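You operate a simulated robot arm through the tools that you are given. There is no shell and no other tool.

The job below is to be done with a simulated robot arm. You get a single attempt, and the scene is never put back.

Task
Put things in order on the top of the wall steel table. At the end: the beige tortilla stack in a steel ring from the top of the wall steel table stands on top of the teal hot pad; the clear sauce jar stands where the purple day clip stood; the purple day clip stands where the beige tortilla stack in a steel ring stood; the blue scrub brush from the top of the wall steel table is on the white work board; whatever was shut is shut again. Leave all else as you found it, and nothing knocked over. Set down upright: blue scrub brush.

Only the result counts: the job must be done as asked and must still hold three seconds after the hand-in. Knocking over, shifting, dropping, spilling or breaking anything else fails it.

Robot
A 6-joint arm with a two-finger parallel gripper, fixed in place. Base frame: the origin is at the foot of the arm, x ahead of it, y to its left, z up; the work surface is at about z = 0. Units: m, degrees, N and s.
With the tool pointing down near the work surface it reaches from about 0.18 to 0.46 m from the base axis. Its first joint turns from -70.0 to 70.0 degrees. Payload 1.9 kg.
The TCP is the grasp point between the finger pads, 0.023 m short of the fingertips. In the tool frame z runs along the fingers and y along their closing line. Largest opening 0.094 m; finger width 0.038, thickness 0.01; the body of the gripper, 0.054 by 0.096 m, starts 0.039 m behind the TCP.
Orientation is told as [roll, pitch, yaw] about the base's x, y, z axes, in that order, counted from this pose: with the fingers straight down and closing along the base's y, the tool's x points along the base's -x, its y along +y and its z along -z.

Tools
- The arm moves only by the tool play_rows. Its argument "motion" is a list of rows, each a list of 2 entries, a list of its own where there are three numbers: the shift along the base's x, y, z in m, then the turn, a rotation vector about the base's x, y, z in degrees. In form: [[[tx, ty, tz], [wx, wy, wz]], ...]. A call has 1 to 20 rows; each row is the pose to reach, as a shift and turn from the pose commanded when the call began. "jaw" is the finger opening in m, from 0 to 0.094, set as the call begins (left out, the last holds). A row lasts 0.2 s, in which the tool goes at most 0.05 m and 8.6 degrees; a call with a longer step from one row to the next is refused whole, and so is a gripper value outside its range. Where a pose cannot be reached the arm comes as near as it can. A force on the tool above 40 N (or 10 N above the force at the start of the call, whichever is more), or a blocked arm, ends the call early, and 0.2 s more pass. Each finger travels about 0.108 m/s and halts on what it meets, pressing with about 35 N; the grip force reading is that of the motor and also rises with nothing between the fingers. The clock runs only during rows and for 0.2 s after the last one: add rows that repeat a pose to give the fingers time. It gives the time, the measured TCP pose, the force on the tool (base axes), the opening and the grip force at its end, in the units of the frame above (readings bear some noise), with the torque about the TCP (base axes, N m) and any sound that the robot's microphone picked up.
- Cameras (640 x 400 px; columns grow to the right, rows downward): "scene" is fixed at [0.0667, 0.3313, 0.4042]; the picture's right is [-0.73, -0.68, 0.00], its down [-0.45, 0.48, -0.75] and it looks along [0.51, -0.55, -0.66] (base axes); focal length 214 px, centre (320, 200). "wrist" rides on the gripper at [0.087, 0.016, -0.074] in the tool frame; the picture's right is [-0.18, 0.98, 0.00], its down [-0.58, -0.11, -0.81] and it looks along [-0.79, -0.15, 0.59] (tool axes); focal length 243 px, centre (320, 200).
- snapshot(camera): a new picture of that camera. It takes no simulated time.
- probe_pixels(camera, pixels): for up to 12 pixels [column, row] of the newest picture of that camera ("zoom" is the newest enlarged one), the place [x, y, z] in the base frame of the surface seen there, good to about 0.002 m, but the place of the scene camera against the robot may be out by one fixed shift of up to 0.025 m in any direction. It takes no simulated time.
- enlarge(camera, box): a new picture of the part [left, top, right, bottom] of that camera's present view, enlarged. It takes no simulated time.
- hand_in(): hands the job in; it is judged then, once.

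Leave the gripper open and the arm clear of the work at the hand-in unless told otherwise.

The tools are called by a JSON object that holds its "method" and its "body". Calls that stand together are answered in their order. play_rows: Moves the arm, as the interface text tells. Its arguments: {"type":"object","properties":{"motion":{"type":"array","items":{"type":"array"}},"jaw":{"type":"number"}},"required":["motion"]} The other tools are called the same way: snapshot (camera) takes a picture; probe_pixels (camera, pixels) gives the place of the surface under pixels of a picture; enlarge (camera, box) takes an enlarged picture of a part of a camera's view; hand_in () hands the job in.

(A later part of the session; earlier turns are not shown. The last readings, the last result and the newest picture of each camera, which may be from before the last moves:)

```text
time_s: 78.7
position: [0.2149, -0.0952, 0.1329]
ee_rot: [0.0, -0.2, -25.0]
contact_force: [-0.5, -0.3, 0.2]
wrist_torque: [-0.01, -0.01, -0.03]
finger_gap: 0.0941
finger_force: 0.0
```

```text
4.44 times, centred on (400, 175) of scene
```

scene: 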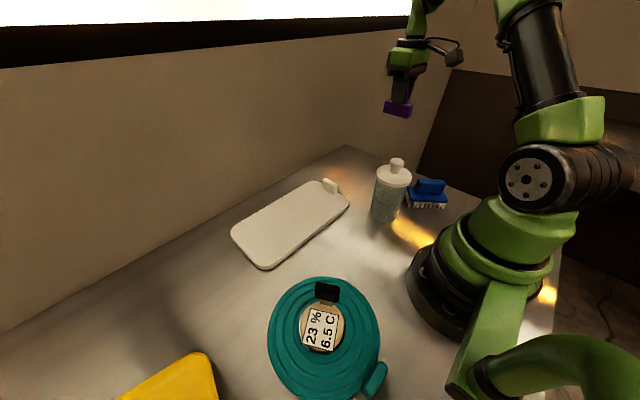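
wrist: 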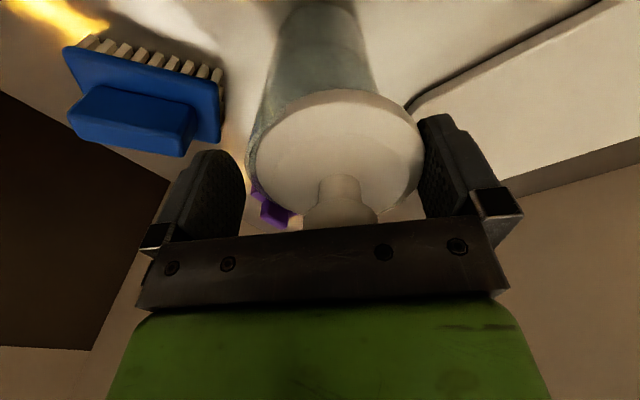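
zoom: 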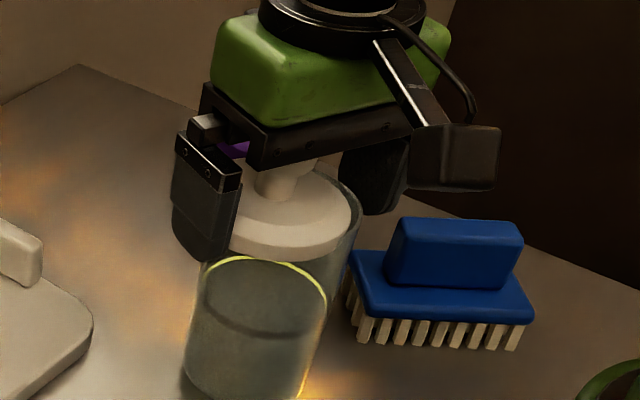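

The lid moved along with the tool, so it clings to the right finger (or is caught under the palm). I probe the lid, the glass rim and finger to understand the contact.

{"method": "snapshot", "body": {"camera": "wrist"}}

{"method": "probe_pixels", "body": {"camera": "wrist", "pixels": [[262, 140], [420, 140], [340, 100], [290, 180], [390, 185], [320, 150], [370, 150], [340, 180], [340, 220], [248, 150], [340, 93], [430, 160]]}}

{"method": "enlarge", "body": {"camera": "wrist", "box": [330, 90, 490, 240]}}

```text
taken
```

wrist: 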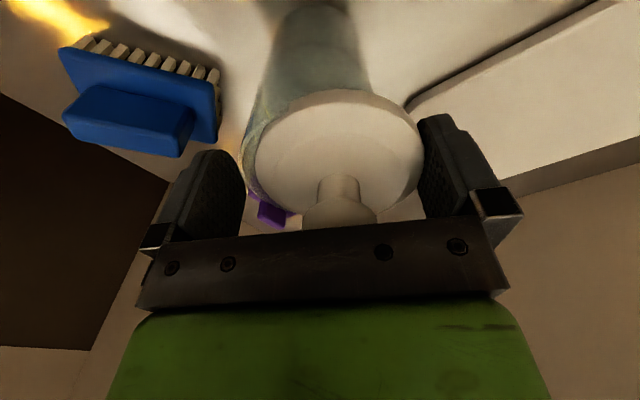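

```text
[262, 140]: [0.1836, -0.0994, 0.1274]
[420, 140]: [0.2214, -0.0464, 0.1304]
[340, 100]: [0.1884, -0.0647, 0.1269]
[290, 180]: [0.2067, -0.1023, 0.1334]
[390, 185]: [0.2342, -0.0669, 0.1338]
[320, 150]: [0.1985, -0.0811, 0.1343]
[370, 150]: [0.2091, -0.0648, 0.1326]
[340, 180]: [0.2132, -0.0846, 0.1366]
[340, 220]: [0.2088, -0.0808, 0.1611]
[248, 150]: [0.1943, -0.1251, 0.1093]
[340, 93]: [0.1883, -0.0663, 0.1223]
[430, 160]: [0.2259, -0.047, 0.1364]
```

```text
2.67 times, centred on (410, 165) of wrist
```

zoom: 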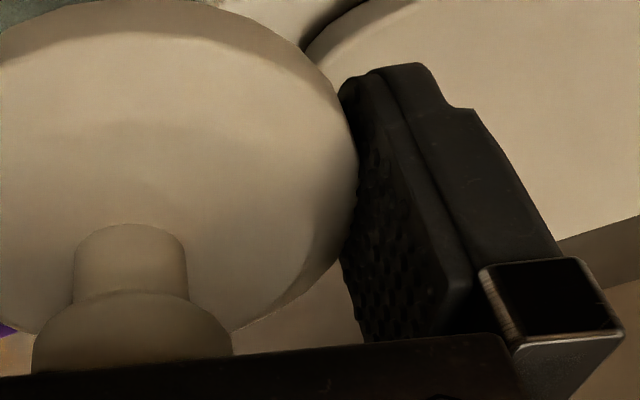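

The lid lies level at its normal height, just slid about 11 mm toward the right finger. I push it back over the jar's axis with that same finger by moving the tool 11 mm along tool -y (the fingertips are above the brush), then look.

{"method": "play_rows", "body": {"motion": [[[-0.0011, -0.0025, 0], [0, 0, 0]], [[-0.0023, -0.005, 0], [0, 0, 0]], [[-0.0034, -0.0075, 0], [0, 0, 0]], [[-0.0046, -0.01, 0], [0, 0, 0]], [[-0.0046, -0.01, 0], [0, 0, 0]]]}}

{"method": "snapshot", "body": {"camera": "wrist"}}

{"method": "enlarge", "body": {"camera": "wrist", "box": [200, 0, 460, 240]}}

{"method": "enlarge", "body": {"camera": "scene", "box": [360, 130, 440, 220]}}

```text
time_s: 79.9
position: [0.2107, -0.1052, 0.1316]
ee_rot: [0.0, -0.2, -25.0]
contact_force: [0.8, -0.2, 0.0]
wrist_torque: [-0.03, 0.0, 0.0]
finger_gap: 0.0942
finger_force: 0.0
```

```text
taken
```

wrist: 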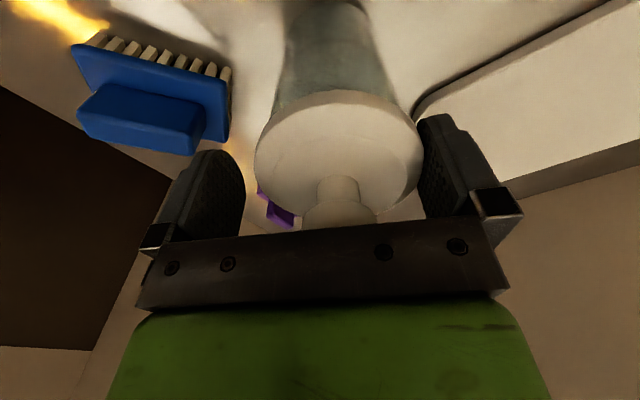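

```text
1.67 times, centred on (330, 120) of wrist
```

zoom: 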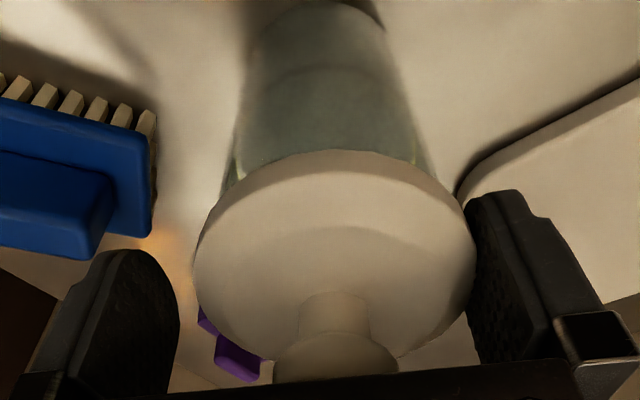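

```text
4.44 times, centred on (400, 175) of scene
```

zoom: 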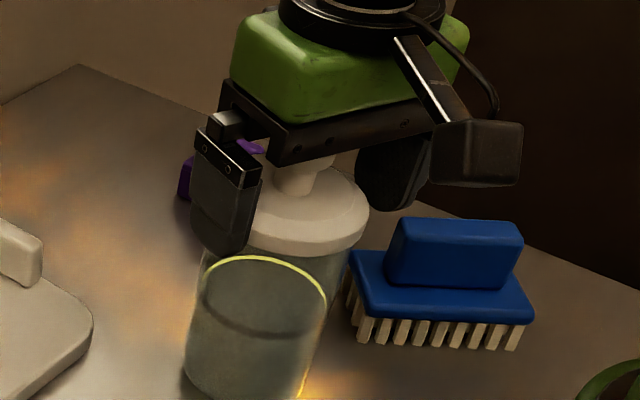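

The lid is centred over the jar again. I raise the tool 3 mm slowly to see whether the lid stays or clings.

{"method": "play_rows", "body": {"motion": [[[0, 0, 0.001], [0, 0, 0]], [[0, 0, 0.002], [0, 0, 0]], [[0, 0, 0.003], [0, 0, 0]], [[0, 0, 0.003], [0, 0, 0]]]}}

{"method": "snapshot", "body": {"camera": "wrist"}}

{"method": "enlarge", "body": {"camera": "wrist", "box": [200, 0, 460, 240]}}

{"method": "enlarge", "body": {"camera": "scene", "box": [360, 130, 440, 220]}}

```text
time_s: 80.9
position: [0.2111, -0.105, 0.1354]
ee_rot: [-0.1, -0.2, -25.1]
contact_force: [-0.1, -0.5, 0.9]
wrist_torque: [-0.01, -0.01, -0.03]
finger_gap: 0.0941
finger_force: 0.1
```

```text
taken
```

wrist: 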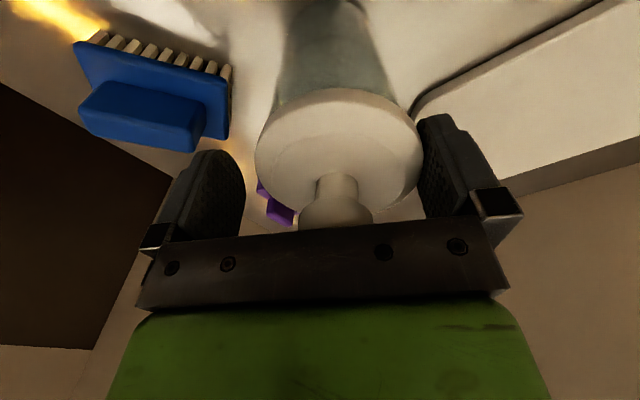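

```text
1.67 times, centred on (330, 120) of wrist
```

zoom: 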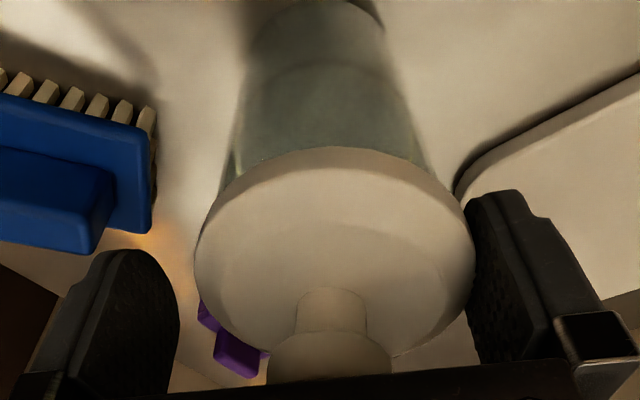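

```text
4.44 times, centred on (400, 175) of scene
```

zoom: 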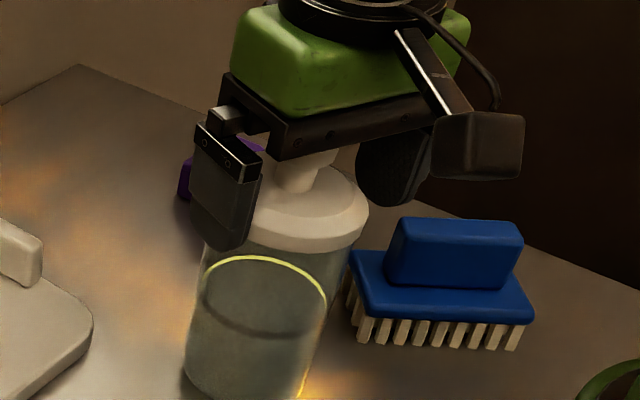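

I probe the lid's left and right edges to see whether it stays level.

{"method": "probe_pixels", "body": {"camera": "wrist", "pixels": [[272, 150], [270, 165], [400, 150], [408, 165], [340, 110], [335, 150], [300, 190], [380, 190], [335, 205], [340, 180], [290, 140], [385, 140]]}}

```text
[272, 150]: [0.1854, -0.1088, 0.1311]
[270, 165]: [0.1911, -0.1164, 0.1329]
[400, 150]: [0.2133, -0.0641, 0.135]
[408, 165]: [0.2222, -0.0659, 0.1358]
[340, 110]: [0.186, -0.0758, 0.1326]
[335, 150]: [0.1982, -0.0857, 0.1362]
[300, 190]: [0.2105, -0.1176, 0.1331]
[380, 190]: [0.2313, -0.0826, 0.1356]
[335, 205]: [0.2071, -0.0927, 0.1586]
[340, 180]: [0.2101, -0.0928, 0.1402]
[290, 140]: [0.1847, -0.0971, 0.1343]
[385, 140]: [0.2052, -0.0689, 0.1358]
```

The right side of the lid is 2–3 mm higher than the left, so it does cling to that finger a bit. I go back down 3 mm so the lid lies flat, and then try a quick 6 mm pull away along tool +y to see if it lets go.

{"method": "play_rows", "body": {"motion": [[[0, 0, -0.0015], [0, 0, 0]], [[0, 0, -0.003], [0, 0, 0]], [[0, 0, -0.003], [0, 0, 0]], [[0.0025, 0.0054, -0.003], [0, 0, 0]], [[0.0025, 0.0054, -0.003], [0, 0, 0]]]}}

{"method": "snapshot", "body": {"camera": "wrist"}}

{"method": "enlarge", "body": {"camera": "wrist", "box": [200, 0, 460, 240]}}

```text
time_s: 82.1
position: [0.2144, -0.0989, 0.1324]
ee_rot: [0.0, -0.3, -25.0]
contact_force: [-0.7, 0.7, 0.3]
wrist_torque: [-0.02, -0.01, 0.0]
finger_gap: 0.0939
finger_force: 0.0
```

```text
taken
```

wrist: 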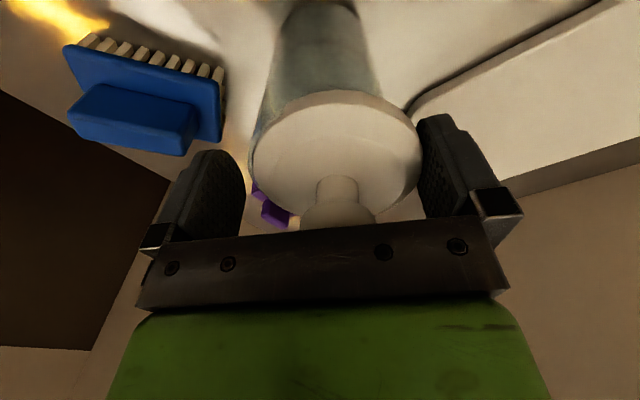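

```text
1.67 times, centred on (330, 120) of wrist
```

zoom: 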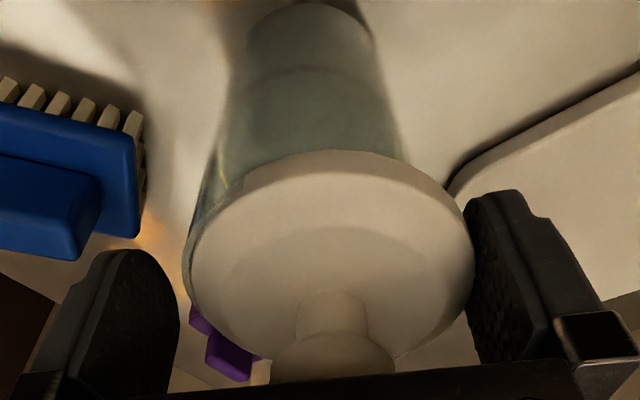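

The lid again followed most of the way. Test: I close to 0.079 (just nudging the lid back to the jar's axis without squeezing), look, then reopen and look again.

{"method": "play_rows", "body": {"motion": [[[0, 0, 0], [0, 0, 0]], [[0, 0, 0], [0, 0, 0]], [[0, 0, 0], [0, 0, 0]]], "jaw": 0.079}}

{"method": "snapshot", "body": {"camera": "wrist"}}

{"method": "play_rows", "body": {"motion": [[[0, 0, 0], [0, 0, 0]], [[0, 0, 0], [0, 0, 0]], [[0, 0, 0], [0, 0, 0]]], "jaw": 0.086}}

{"method": "snapshot", "body": {"camera": "wrist"}}

```text
time_s: 82.9
position: [0.2134, -0.0988, 0.1327]
ee_rot: [-0.1, -0.2, -25.1]
contact_force: [0.2, 0.2, -0.6]
wrist_torque: [-0.01, -0.02, -0.02]
finger_gap: 0.0793
finger_force: 0.4
```

```text
taken
```

wrist: 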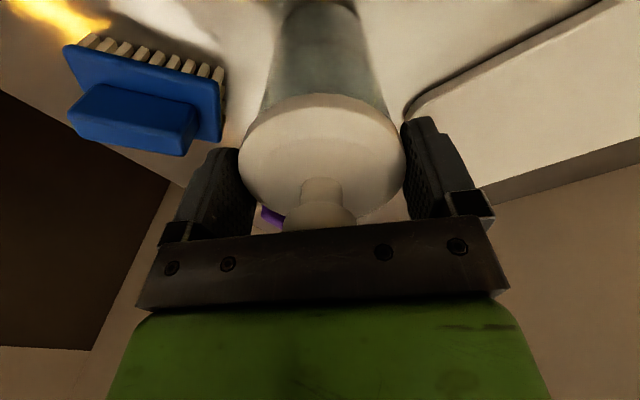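

```text
time_s: 83.7
position: [0.2138, -0.0989, 0.1329]
ee_rot: [0.0, -0.2, -24.9]
contact_force: [-0.6, 0.4, -0.2]
wrist_torque: [0.03, 0.01, 0.0]
finger_gap: 0.086
finger_force: 0.1
```

```text
taken
```

wrist: 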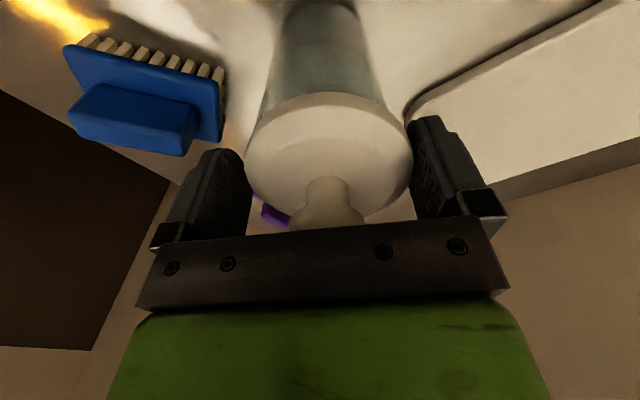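

The lid follows the right finger even without squeezing. New idea: pin the lid from above with the gripper's palm on its knob (which may also snap it shut) and only then open the fingers. I close to 0.079 to centre it and lower slowly until the palm touches the knob.

{"method": "play_rows", "body": {"motion": [[[0, 0, 0], [0, 0, 0]], [[0, 0, 0], [0, 0, 0]], [[0, 0, -0.002], [0, 0, 0]], [[0, 0, -0.004], [0, 0, 0]], [[0, 0, -0.0055], [0, 0, 0]], [[0, 0, -0.0065], [0, 0, 0]], [[0, 0, -0.007], [0, 0, 0]], [[0, 0, -0.0075], [0, 0, 0]]], "jaw": 0.079}}

{"method": "snapshot", "body": {"camera": "wrist"}}

{"method": "enlarge", "body": {"camera": "scene", "box": [360, 130, 440, 220]}}

```text
time_s: 85.5
position: [0.2131, -0.0995, 0.1266]
ee_rot: [0.0, -0.1, -25.0]
contact_force: [-0.3, 1.0, 2.6]
wrist_torque: [0.01, -0.02, -0.04]
finger_gap: 0.0797
finger_force: 1.2
heard: snap
```

```text
taken
```

wrist: 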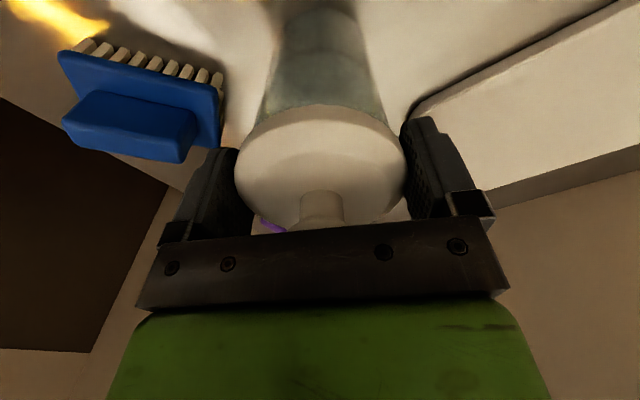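

```text
4.44 times, centred on (400, 175) of scene
```

zoom: 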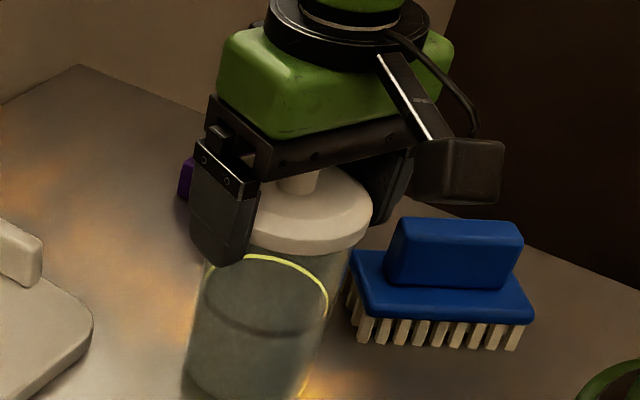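

A "snap" again — with only a light push the lid is shut. Now I open the fingers to 0.094 and see if the jar stays put.

{"method": "play_rows", "body": {"motion": [[[0, 0, 0], [0, 0, 0]], [[0, 0, 0], [0, 0, 0]], [[0, 0, 0], [0, 0, 0]]], "jaw": 0.094}}

{"method": "snapshot", "body": {"camera": "wrist"}}

{"method": "enlarge", "body": {"camera": "scene", "box": [360, 130, 440, 220]}}

```text
time_s: 86.3
position: [0.2128, -0.0998, 0.1249]
ee_rot: [-0.1, -0.1, -25.1]
contact_force: [0.9, 0.4, 0.5]
wrist_torque: [0.01, 0.04, 0.03]
finger_gap: 0.0939
finger_force: 0.1
```

```text
taken
```

wrist: 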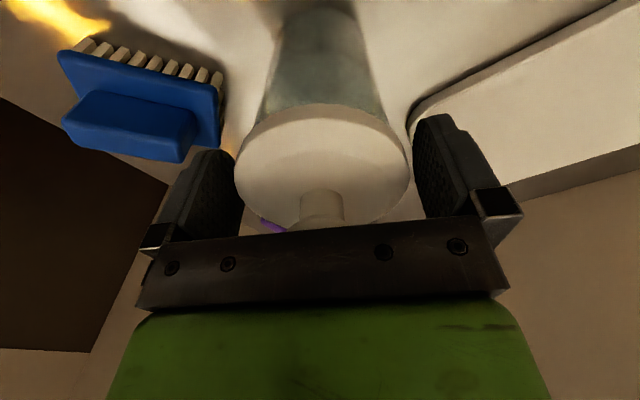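

```text
4.44 times, centred on (400, 175) of scene
```

zoom: 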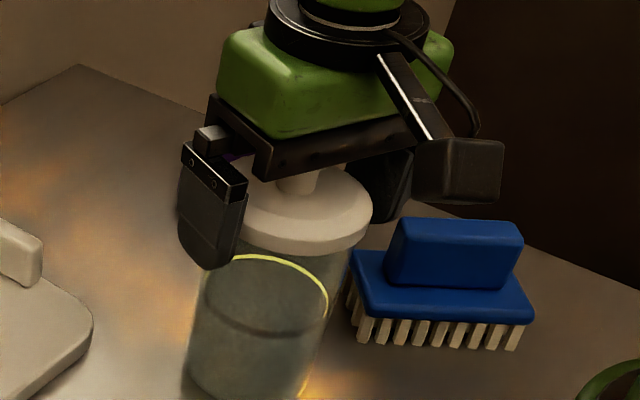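

The lid stays in place now: the jar is shut and both fingers are clear. I rise straight up to z≈0.26 and take stock.

{"method": "play_rows", "body": {"motion": [[[0, 0, 0.002], [0, 0, 0]], [[0, 0, 0.008], [0, 0, 0]], [[0, 0, 0.02], [0, 0, 0]], [[0, 0, 0.04], [0, 0, 0]], [[0, 0, 0.07], [0, 0, 0]], [[0, 0, 0.1], [0, 0, 0]], [[0, 0, 0.125], [0, 0, 0]], [[0, 0, 0.135], [0, 0, 0]], [[0, 0, 0.135], [0, 0, 0]]]}}

{"method": "snapshot", "body": {"camera": "wrist"}}

{"method": "enlarge", "body": {"camera": "scene", "box": [350, 140, 450, 230]}}

```text
time_s: 88.3
position: [0.2131, -0.0976, 0.2602]
ee_rot: [0.0, -0.2, -25.0]
contact_force: [-0.2, -0.4, 0.3]
wrist_torque: [0.01, 0.0, 0.04]
finger_gap: 0.0942
finger_force: 0.1
```

```text
taken
```

wrist: 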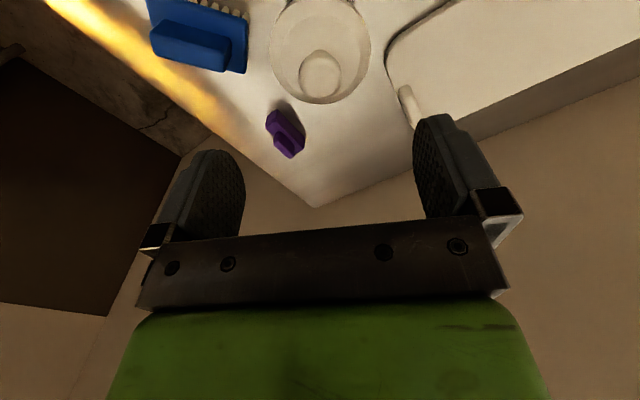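

```text
4.44 times, centred on (400, 185) of scene
```

zoom: 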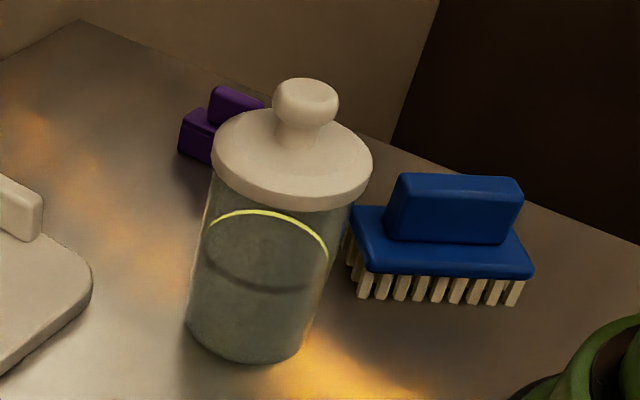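

The jar looks exactly as at the start, lid shut. I'll do the brush next, since it also frees space beside the jar. I move over the brush to (0.156,-0.217), z≈0.2, yaw 37.5° so the fingers close across its handle.

{"method": "play_rows", "body": {"motion": [[[-0.007, -0.015, 0], [0, 0, 7.8]], [[-0.014, -0.03, 0], [0, 0, 15.6]], [[-0.021, -0.045, 0], [0, 0, 23.4]], [[-0.028, -0.06, 0], [0, 0, 31.2]], [[-0.036, -0.075, 0], [0, 0, 39]], [[-0.043, -0.09, 0], [0, 0, 46.8]], [[-0.05, -0.105, 0], [0, 0, 54.6]], [[-0.057, -0.119, 0], [0, 0, 62.5]], [[-0.057, -0.119, -0.03], [0, 0, 62.5]], [[-0.057, -0.119, -0.06], [0, 0, 62.5]], [[-0.057, -0.119, -0.06], [0, 0, 62.5]]], "jaw": 0.06}}

{"method": "snapshot", "body": {"camera": "wrist"}}

{"method": "snapshot", "body": {"camera": "scene"}}

```text
time_s: 90.7
position: [0.1546, -0.218, 0.2012]
ee_rot: [0.0, -0.2, 37.5]
contact_force: [-0.2, 0.2, 0.0]
wrist_torque: [0.01, -0.03, 0.01]
finger_gap: 0.0601
finger_force: 0.1
```

```text
taken
```

wrist: 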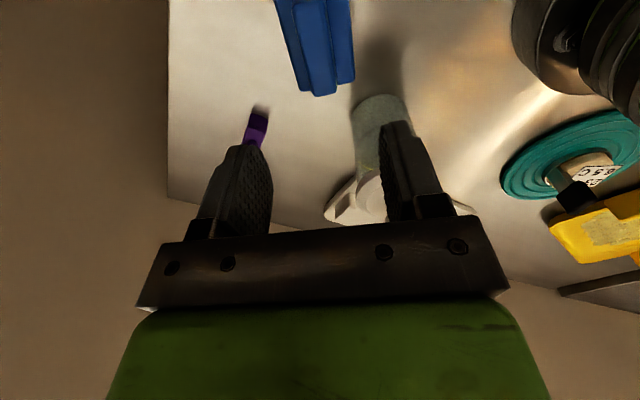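

```text
taken
```

scene: 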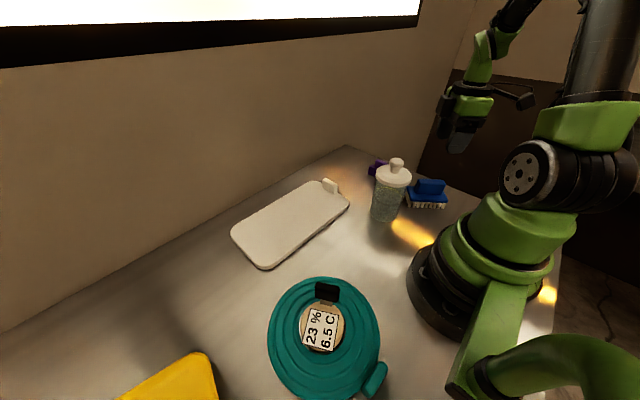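

The brush is at the top of the wrist picture (315,45). I enlarge and probe its handle.

{"method": "enlarge", "body": {"camera": "wrist", "box": [250, 0, 390, 105]}}

{"method": "probe_pixels", "body": {"camera": "wrist", "pixels": [[297, 20], [326, 20], [312, 20], [303, 60], [333, 60], [318, 60], [310, 90], [336, 90], [322, 90], [285, 30], [352, 60], [345, 40]]}}

```text
3.81 times, centred on (320, 52) of wrist
```

zoom: 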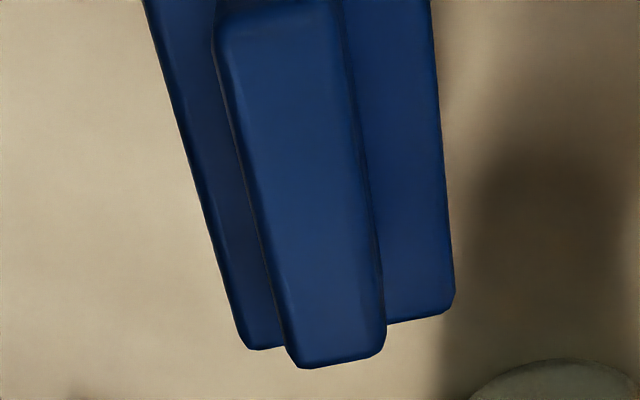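

```text
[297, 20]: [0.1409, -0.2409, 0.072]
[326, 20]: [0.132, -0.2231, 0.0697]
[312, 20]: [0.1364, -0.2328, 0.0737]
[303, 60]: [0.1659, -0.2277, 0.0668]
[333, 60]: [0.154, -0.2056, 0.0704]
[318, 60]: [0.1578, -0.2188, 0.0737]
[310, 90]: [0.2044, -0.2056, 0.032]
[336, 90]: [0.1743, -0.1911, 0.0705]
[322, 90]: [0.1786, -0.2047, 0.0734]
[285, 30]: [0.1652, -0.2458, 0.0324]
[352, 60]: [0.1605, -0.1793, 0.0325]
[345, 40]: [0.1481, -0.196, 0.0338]
```

Handle lies about 2 mm toward tool -y, width ≈0.02, top z≈0.073, body top z≈0.033. I shift (+0.0012,-0.0015) and lower to z≈0.061 (fingertips ≈0.038, above the body).

{"method": "play_rows", "body": {"motion": [[[0.0012, -0.0015, -0.01], [0, 0, 0]], [[0.0012, -0.0015, -0.035], [0, 0, 0]], [[0.0012, -0.0015, -0.065], [0, 0, 0]], [[0.0012, -0.0015, -0.095], [0, 0, 0]], [[0.0012, -0.0015, -0.117], [0, 0, 0]], [[0.0012, -0.0015, -0.13], [0, 0, 0]], [[0.0012, -0.0015, -0.137], [0, 0, 0]], [[0.0012, -0.0015, -0.1395], [0, 0, 0]], [[0.0012, -0.0015, -0.1395], [0, 0, 0]]]}}

{"method": "snapshot", "body": {"camera": "wrist"}}

{"method": "enlarge", "body": {"camera": "scene", "box": [350, 80, 510, 230]}}

```text
time_s: 92.7
position: [0.1568, -0.2191, 0.0604]
ee_rot: [0.0, -0.1, 37.5]
contact_force: [0.2, -0.2, 0.5]
wrist_torque: [-0.02, 0.0, -0.02]
finger_gap: 0.0601
finger_force: 0.1
```

```text
taken
```

wrist: 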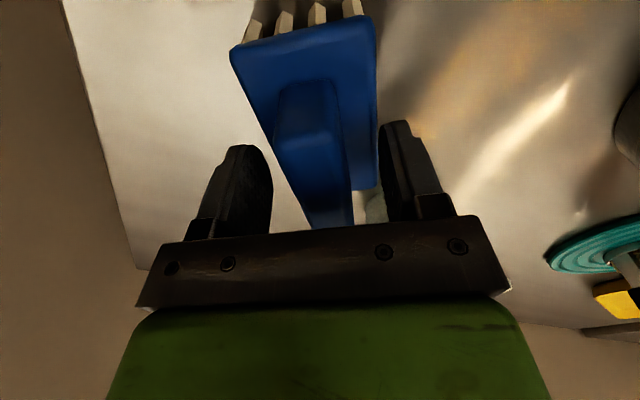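

```text
2.67 times, centred on (430, 155) of scene
```

zoom: 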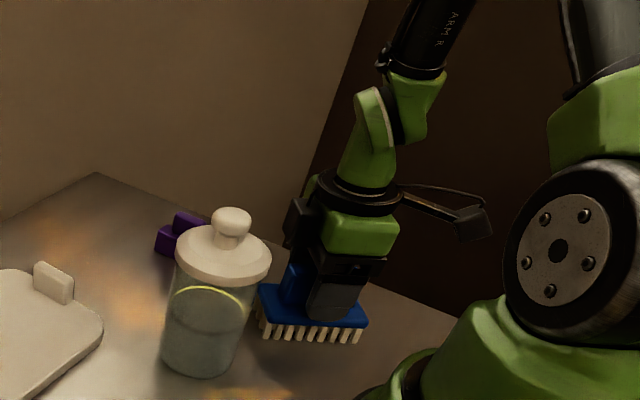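

The brush handle stands between the fingers. I close the jaw and hold.

{"method": "play_rows", "body": {"motion": [[[0, 0, 0], [0, 0, 0]], [[0, 0, 0], [0, 0, 0]], [[0, 0, 0], [0, 0, 0]], [[0, 0, 0], [0, 0, 0]]], "jaw": 0.0}}

{"method": "play_rows", "body": {"motion": [[[0, 0, 0.0005], [0, 0, 0]], [[0, 0, 0.0015], [0, 0, 0]], [[0, 0, 0.003], [0, 0, 0]], [[0, 0, 0.006], [0, 0, 0]], [[0, 0, 0.01], [0, 0, 0]], [[0, 0, 0.015], [0, 0, 0]], [[0, 0, 0.018], [0, 0, 0]], [[0, 0, 0.02], [0, 0, 0]], [[0, 0, 0.02], [0, 0, 0]]]}}

{"method": "snapshot", "body": {"camera": "wrist"}}

{"method": "enlarge", "body": {"camera": "scene", "box": [350, 80, 510, 230]}}

```text
time_s: 93.7
position: [0.1572, -0.2209, 0.0621]
ee_rot: [0.1, -0.3, 37.5]
contact_force: [0.1, 1.0, -0.6]
wrist_torque: [0.0, 0.05, 0.03]
finger_gap: 0.0234
finger_force: 34.8
```

```text
time_s: 95.7
position: [0.1565, -0.2191, 0.0817]
ee_rot: [0.0, -0.1, 37.5]
contact_force: [1.0, -0.1, -0.7]
wrist_torque: [0.04, -0.01, 0.0]
finger_gap: 0.0239
finger_force: 35.2
```

```text
taken
```

wrist: 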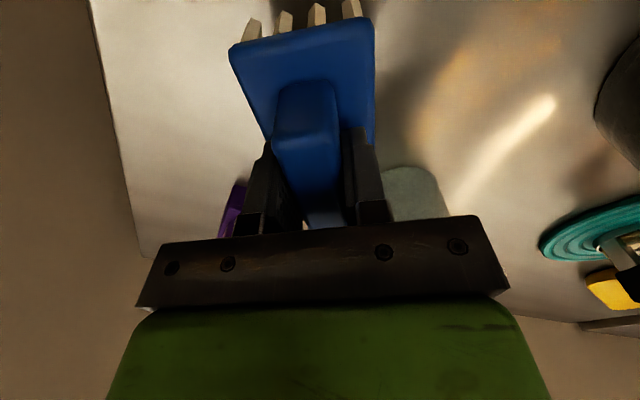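

```text
2.67 times, centred on (430, 155) of scene
```

zoom: 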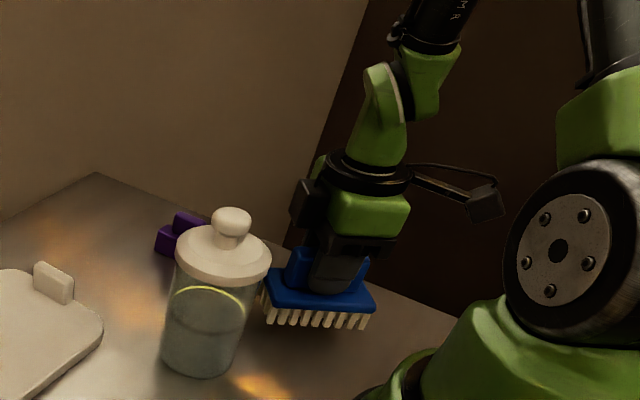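

The brush follows with no slip; its bristles' bottom is 0.061 below the TCP. I lift by 0.19, then carry to above the board at (0.365,0.05) turning +52.5° so its length lies along the board.

{"method": "play_rows", "body": {"motion": [[[0, 0, 0.002], [0, 0, 0]], [[0, 0, 0.006], [0, 0, 0]], [[0, 0, 0.012], [0, 0, 0]], [[0, 0, 0.02], [0, 0, 0]], [[0, 0, 0.03], [0, 0, 0]], [[0, 0, 0.042], [0, 0, 0]], [[0, 0, 0.056], [0, 0, 0]], [[0, 0, 0.07], [0, 0, 0]], [[0, 0, 0.085], [0, 0, 0]], [[0, 0, 0.1], [0, 0, 0]], [[0, 0, 0.115], [0, 0, 0]], [[0, 0, 0.13], [0, 0, 0]], [[0, 0, 0.145], [0, 0, 0]], [[0, 0, 0.158], [0, 0, 0]], [[0, 0, 0.168], [0, 0, 0]], [[0, 0, 0.176], [0, 0, 0]], [[0, 0, 0.182], [0, 0, 0]], [[0, 0, 0.187], [0, 0, 0]], [[0, 0, 0.19], [0, 0, 0]]]}}

{"method": "play_rows", "body": {"motion": [[[0.0025, 0.0032, 0], [0, 0, 0.6]], [[0.0074, 0.0096, 0], [0, 0, 1.9]], [[0.0148, 0.0191, 0], [0, 0, 3.7]], [[0.0246, 0.0318, 0], [0, 0, 6.2]], [[0.0369, 0.0477, 0], [0, 0, 9.3]], [[0.0517, 0.0668, 0], [0, 0, 13]], [[0.0665, 0.0859, 0], [0, 0, 16.8]], [[0.0812, 0.105, 0], [0, 0, 20.5]], [[0.096, 0.1241, 0], [0, 0, 24.2]], [[0.1108, 0.1432, 0], [0, 0, 28]], [[0.1255, 0.1624, 0], [0, 0, 31.7]], [[0.1403, 0.1815, 0], [0, 0, 35.4]], [[0.1551, 0.2006, 0], [0, 0, 39.1]], [[0.1699, 0.2197, 0], [0, 0, 42.9]], [[0.1821, 0.2356, 0], [0, 0, 46]], [[0.192, 0.2483, 0], [0, 0, 48.5]], [[0.1994, 0.2579, 0], [0, 0, 50.3]], [[0.2043, 0.2642, 0], [0, 0, 51.6]], [[0.2068, 0.2674, 0], [0, 0, 52.2]], [[0.208, 0.269, 0], [0, 0, 52.5]]]}}

{"method": "snapshot", "body": {"camera": "wrist"}}

{"method": "snapshot", "body": {"camera": "scene"}}

```text
time_s: 99.7
position: [0.1572, -0.2198, 0.2715]
ee_rot: [0.0, -0.3, 37.5]
contact_force: [-0.2, -0.2, -2.0]
wrist_torque: [0.01, -0.02, 0.05]
finger_gap: 0.0236
finger_force: 35.2
```

```text
time_s: 103.9
position: [0.3646, 0.0495, 0.271]
ee_rot: [0.2, -0.3, 89.9]
contact_force: [-0.1, -0.5, -1.1]
wrist_torque: [0.01, 0.01, 0.0]
finger_gap: 0.0234
finger_force: 35.1
```

```text
taken
```

wrist: 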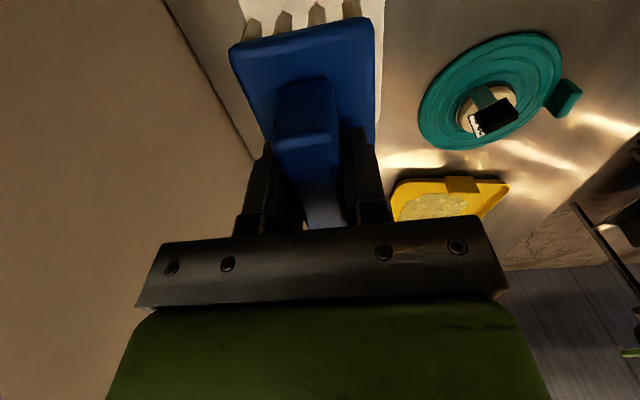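

```text
taken
```

scene: 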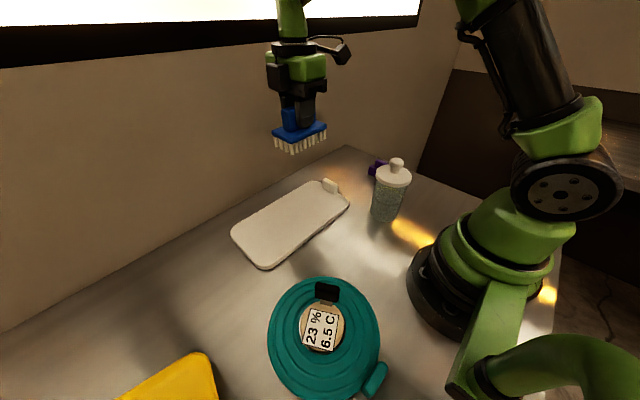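

The brush hangs over the board. I lower it smoothly by 0.191, to a few millimetres above the board (board top z≈0.015).

{"method": "play_rows", "body": {"motion": [[[0, 0, -0.002], [0, 0, 0]], [[0, 0, -0.006], [0, 0, 0]], [[0, 0, -0.012], [0, 0, 0]], [[0, 0, -0.02], [0, 0, 0]], [[0, 0, -0.03], [0, 0, 0]], [[0, 0, -0.042], [0, 0, 0]], [[0, 0, -0.056], [0, 0, 0]], [[0, 0, -0.07], [0, 0, 0]], [[0, 0, -0.085], [0, 0, 0]], [[0, 0, -0.1], [0, 0, 0]], [[0, 0, -0.115], [0, 0, 0]], [[0, 0, -0.13], [0, 0, 0]], [[0, 0, -0.145], [0, 0, 0]], [[0, 0, -0.158], [0, 0, 0]], [[0, 0, -0.168], [0, 0, 0]], [[0, 0, -0.176], [0, 0, 0]], [[0, 0, -0.182], [0, 0, 0]], [[0, 0, -0.187], [0, 0, 0]], [[0, 0, -0.19], [0, 0, 0]], [[0, 0, -0.191], [0, 0, 0]]]}}

{"method": "snapshot", "body": {"camera": "wrist"}}

{"method": "enlarge", "body": {"camera": "scene", "box": [220, 110, 380, 280]}}

```text
time_s: 108.1
position: [0.365, 0.0481, 0.0795]
ee_rot: [-0.1, -0.2, 89.8]
contact_force: [0.6, 0.4, -1.2]
wrist_torque: [-0.01, 0.01, -0.01]
finger_gap: 0.0238
finger_force: 35.1
```

```text
taken
```

wrist: 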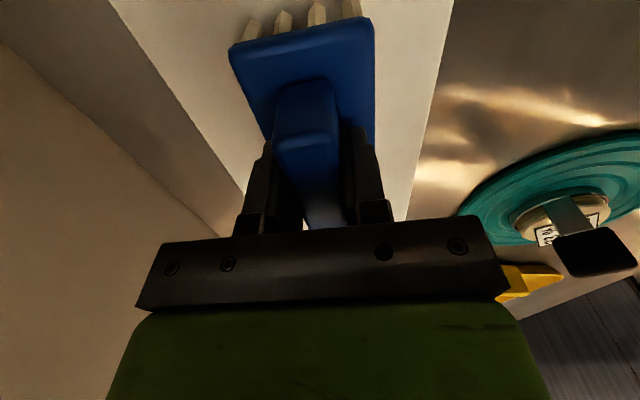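

```text
2.35 times, centred on (300, 195) of scene
```

zoom: 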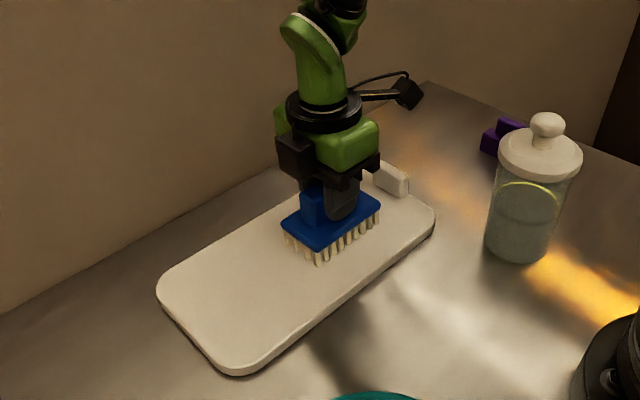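

The brush is over the board, well inside its edges. I lower in half-millimetre rows until contact.

{"method": "play_rows", "body": {"motion": [[[0, 0, -0.0005], [0, 0, 0]], [[0, 0, -0.001], [0, 0, 0]], [[0, 0, -0.0015], [0, 0, 0]], [[0, 0, -0.002], [0, 0, 0]], [[0, 0, -0.0025], [0, 0, 0]], [[0, 0, -0.003], [0, 0, 0]]]}}

```text
time_s: 109.5
position: [0.3659, 0.048, 0.0754]
ee_rot: [0.1, -0.2, 90.0]
contact_force: [-0.7, 1.8, 2.9]
wrist_torque: [-0.03, 0.07, -0.03]
finger_gap: 0.0233
finger_force: 34.9
```

Light contact (+2.9 N). I open the jaw to 0.055 and look.

{"method": "play_rows", "body": {"motion": [[[0, 0, 0], [0, 0, 0]], [[0, 0, 0], [0, 0, 0]], [[0, 0, 0], [0, 0, 0]], [[0, 0, 0], [0, 0, 0]]], "jaw": 0.055}}

{"method": "snapshot", "body": {"camera": "wrist"}}

```text
time_s: 110.5
position: [0.3652, 0.0501, 0.0773]
ee_rot: [0.0, -0.2, 90.0]
contact_force: [0.0, 0.1, -0.5]
wrist_torque: [-0.02, -0.02, 0.02]
finger_gap: 0.0551
finger_force: 0.1
```

```text
taken
```

wrist: 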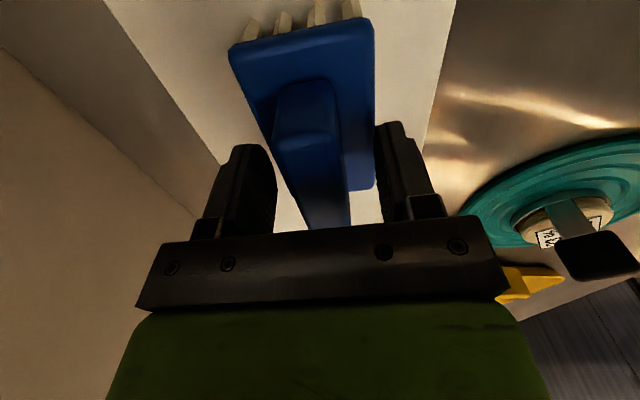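

The brush stands on the board, free. I rise straight up 0.2 from here.

{"method": "play_rows", "body": {"motion": [[[0, 0, 0.005], [0, 0, 0]], [[0, 0, 0.02], [0, 0, 0]], [[0, 0, 0.05], [0, 0, 0]], [[0, 0, 0.09], [0, 0, 0]], [[0, 0, 0.13], [0, 0, 0]], [[0, 0, 0.17], [0, 0, 0]], [[0, 0, 0.2], [0, 0, 0]], [[0, 0, 0.2], [0, 0, 0]]], "jaw": 0.094}}

{"method": "snapshot", "body": {"camera": "scene"}}

{"method": "enlarge", "body": {"camera": "scene", "box": [220, 130, 450, 280]}}

```text
time_s: 112.3
position: [0.3653, 0.0493, 0.2784]
ee_rot: [0.0, -0.2, 89.9]
contact_force: [0.5, -0.9, 0.8]
wrist_torque: [0.01, 0.0, 0.02]
finger_gap: 0.0941
finger_force: 0.0
```

```text
taken
```

scene: 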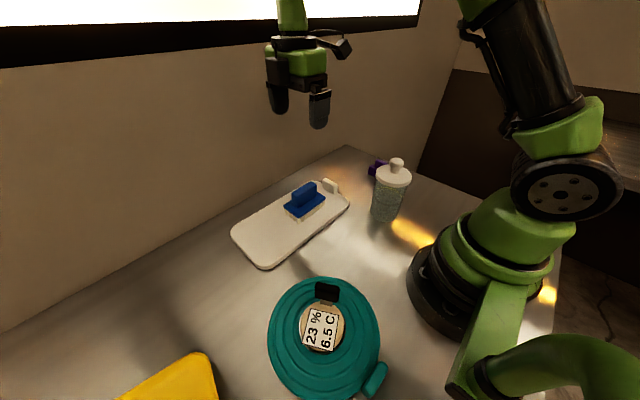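

```text
2.67 times, centred on (335, 205) of scene
```

zoom: 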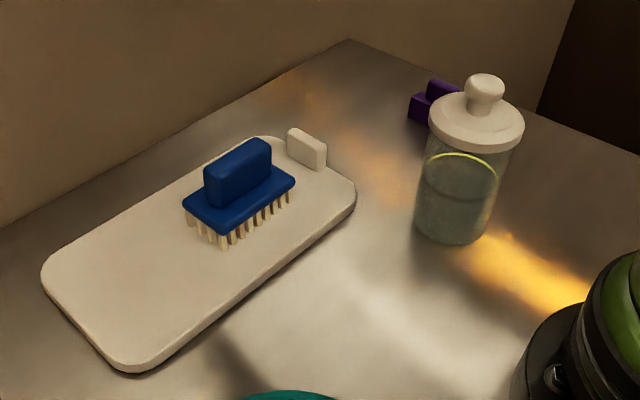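

Three items are done. For the jar, I want to grip its glass body from the side with a strongly tilted tool so that the lid stays shut. First a reach test in the free air: move above the jar area to (0.222,-0.08,0.29), yaw 65°.

{"method": "play_rows", "body": {"motion": [[[-0.012, -0.011, 0.006], [0, 0, -2]], [[-0.036, -0.032, 0.012], [0, 0, -6]], [[-0.066, -0.059, 0.012], [0, 0, -11]], [[-0.096, -0.086, 0.012], [0, 0, -16]], [[-0.122, -0.11, 0.012], [0, 0, -21]], [[-0.138, -0.124, 0.012], [0, 0, -24]], [[-0.143, -0.129, 0.012], [0, 0, -25]], [[-0.143, -0.129, 0.012], [0, 0, -25]]]}}

{"method": "play_rows", "body": {"motion": [[[0, 0, 0], [-6.8, 3.17, 0]], [[0, 0, 0], [-13.6, 6.34, 0]], [[0, 0, 0], [-20.4, 9.5, 0]], [[0, 0, 0], [-27.2, 12.7, 0]], [[0, 0, 0], [-34, 15.85, 0]], [[0, 0, 0], [-40.8, 19, 0]], [[0, 0, 0], [-40.8, 19, 0]]]}}

{"method": "snapshot", "body": {"camera": "scene"}}

{"method": "snapshot", "body": {"camera": "wrist"}}

```text
time_s: 114.1
position: [0.22, -0.08, 0.2898]
ee_rot: [-0.1, -0.2, 64.9]
contact_force: [-0.3, -0.7, 0.1]
wrist_torque: [-0.02, 0.02, 0.02]
finger_gap: 0.0936
finger_force: 0.0
```

```text
time_s: 115.7
position: [0.2204, -0.0801, 0.289]
ee_rot: [-0.1, 44.9, 64.8]
contact_force: [-0.5, 0.7, -0.6]
wrist_torque: [0.02, -0.02, 0.01]
finger_gap: 0.0938
finger_force: 0.0
```

```text
taken
```

scene: 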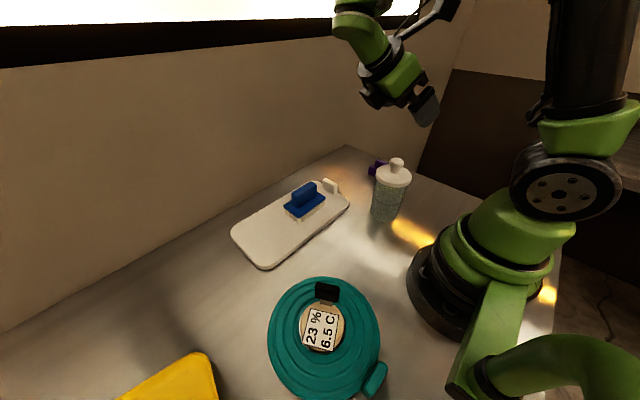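

```text
taken
```

wrist: 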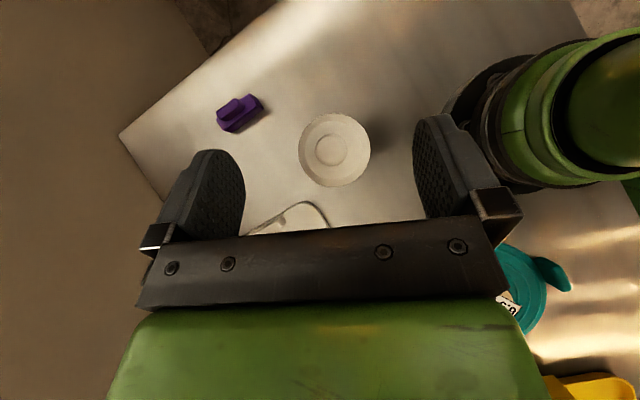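

A 45° tilt is reachable there. I tilt 27° more to 72°, still in the air.

{"method": "play_rows", "body": {"motion": [[[0, 0, 0], [-6.1, 2.85, 0]], [[0, 0, 0], [-12.2, 5.7, 0]], [[0, 0, 0], [-18.4, 8.6, 0]], [[0, 0, 0], [-24.5, 11.4, 0]], [[0, 0, 0], [-24.5, 11.4, 0]]]}}

{"method": "snapshot", "body": {"camera": "scene"}}

{"method": "snapshot", "body": {"camera": "wrist"}}

```text
time_s: 116.9
position: [0.2215, -0.0801, 0.2901]
ee_rot: [-0.2, 72.0, 64.8]
contact_force: [0.6, -0.7, -0.7]
wrist_torque: [-0.01, -0.03, -0.01]
finger_gap: 0.094
finger_force: 0.1
```

```text
taken
```

scene: 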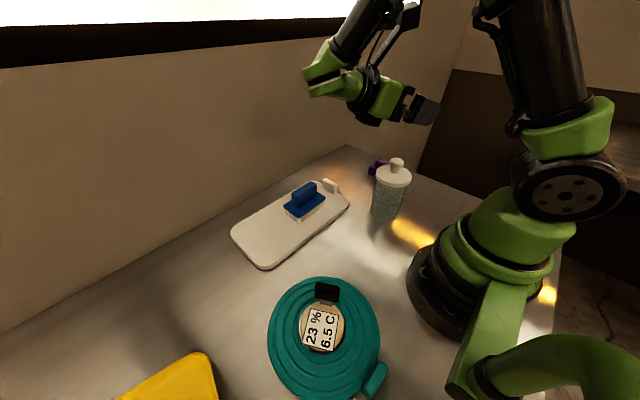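

```text
taken
```

wrist: 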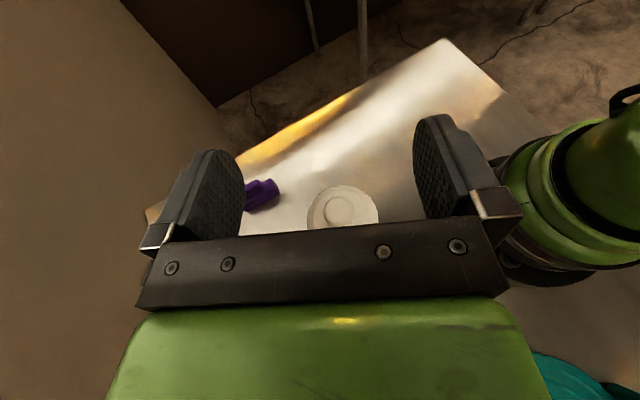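

72° is reachable too. The plan: pointing direction relative to the arm about 121°, so the wrist stays clear of brush, clip and stack both here and at the clip's old place. I rotate the tilted tool by +31° (yaw 96°) in the air and put it above the jar, 15 mm behind the jar's axis.

{"method": "play_rows", "body": {"motion": [[[-0.002, -0.001, 0], [0, 0, 6.2]], [[-0.004, -0.0015, 0], [0, 0, 12.4]], [[-0.006, -0.002, 0], [0, 0, 18.6]], [[-0.008, -0.0025, 0], [0, 0, 24.8]], [[-0.009, -0.003, 0], [0, 0, 31]], [[-0.009, -0.003, 0], [0, 0, 31]]]}}

{"method": "snapshot", "body": {"camera": "scene"}}

{"method": "snapshot", "body": {"camera": "wrist"}}

```text
time_s: 118.3
position: [0.2143, -0.0829, 0.2894]
ee_rot: [-0.3, 71.7, 95.9]
contact_force: [-0.6, -0.2, 0.8]
wrist_torque: [-0.01, 0.0, 0.01]
finger_gap: 0.094
finger_force: 0.1
```

```text
taken
```

scene: 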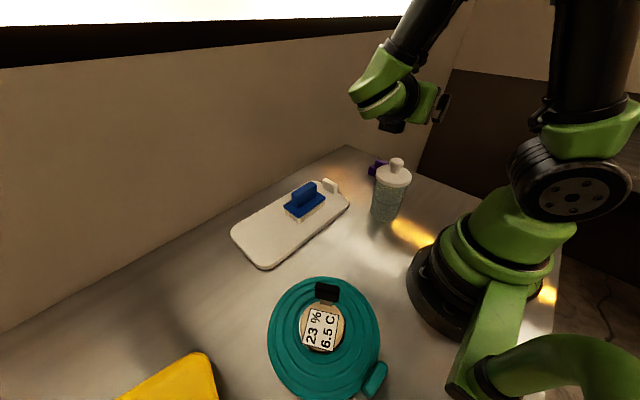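

```text
taken
```

wrist: 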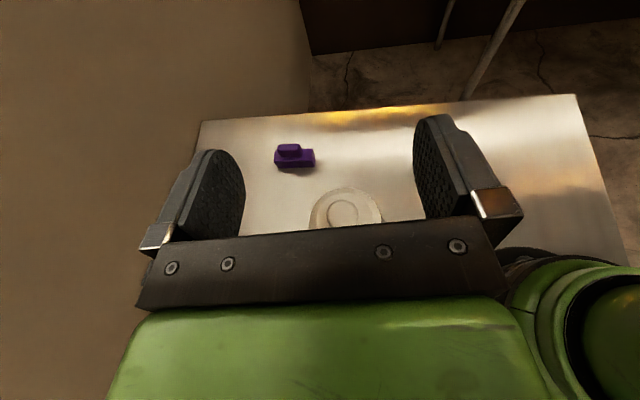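

Reachable, and the numbers match: the jar's axis is about 3 mm to tool +y. I correct by (-0.0029,-0.0003) and come down to z≈0.20, then look.

{"method": "play_rows", "body": {"motion": [[[-0.0029, -0.0003, -0.01], [0, 0, 0]], [[-0.0029, -0.0003, -0.03], [0, 0, 0]], [[-0.0029, -0.0003, -0.055], [0, 0, 0]], [[-0.0029, -0.0003, -0.075], [0, 0, 0]], [[-0.0029, -0.0003, -0.09], [0, 0, 0]], [[-0.0029, -0.0003, -0.09], [0, 0, 0]]]}}

{"method": "snapshot", "body": {"camera": "scene"}}

{"method": "snapshot", "body": {"camera": "wrist"}}

```text
time_s: 119.7
position: [0.2101, -0.0839, 0.1995]
ee_rot: [-0.2, 71.9, 95.8]
contact_force: [0.4, -0.1, -0.1]
wrist_torque: [0.02, 0.03, -0.04]
finger_gap: 0.094
finger_force: 0.1
```

```text
taken
```

scene: 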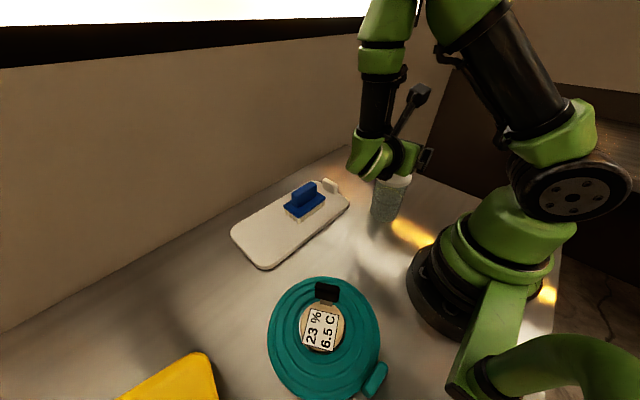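

```text
taken
```

wrist: 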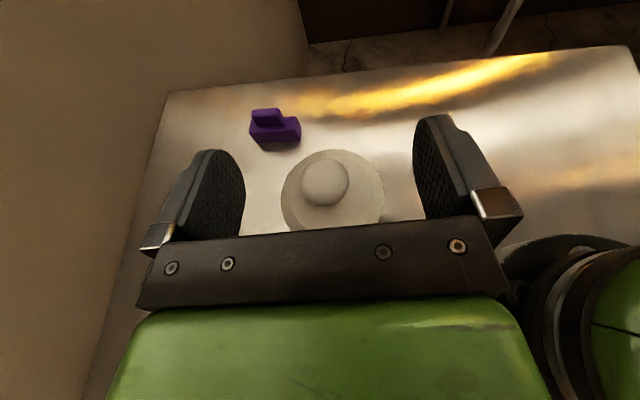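

I check where the lowest wrist parts are by probing them in the scene picture, and enlarge there.

{"method": "probe_pixels", "body": {"camera": "scene", "pixels": [[355, 160], [365, 175], [375, 150], [385, 175], [405, 160], [420, 165], [400, 175], [420, 95], [350, 150], [425, 155]]}}

{"method": "enlarge", "body": {"camera": "scene", "box": [330, 60, 460, 240]}}

{"method": "enlarge", "body": {"camera": "wrist", "box": [220, 90, 460, 240]}}

```text
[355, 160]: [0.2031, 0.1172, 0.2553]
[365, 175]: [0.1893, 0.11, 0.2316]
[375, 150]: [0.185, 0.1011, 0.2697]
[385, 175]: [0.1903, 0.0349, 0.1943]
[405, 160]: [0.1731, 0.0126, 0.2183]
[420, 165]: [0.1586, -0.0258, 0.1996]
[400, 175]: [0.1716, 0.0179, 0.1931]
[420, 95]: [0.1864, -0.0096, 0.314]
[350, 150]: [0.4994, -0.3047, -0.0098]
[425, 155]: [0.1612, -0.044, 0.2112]
```

```text
2.22 times, centred on (395, 150) of scene
```

zoom: 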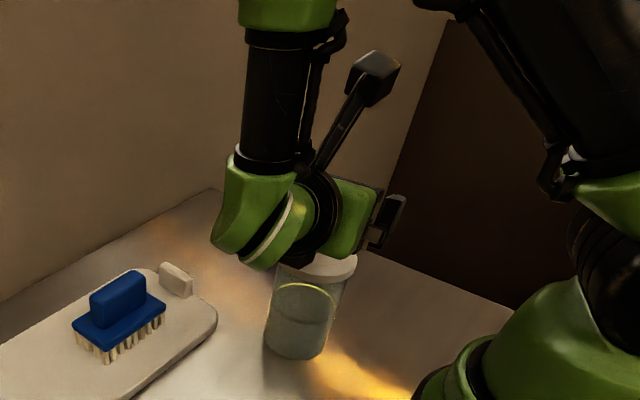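

```text
2.67 times, centred on (340, 165) of wrist
```

zoom: 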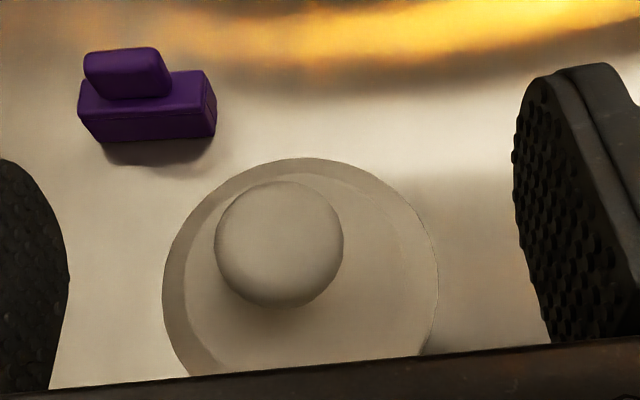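

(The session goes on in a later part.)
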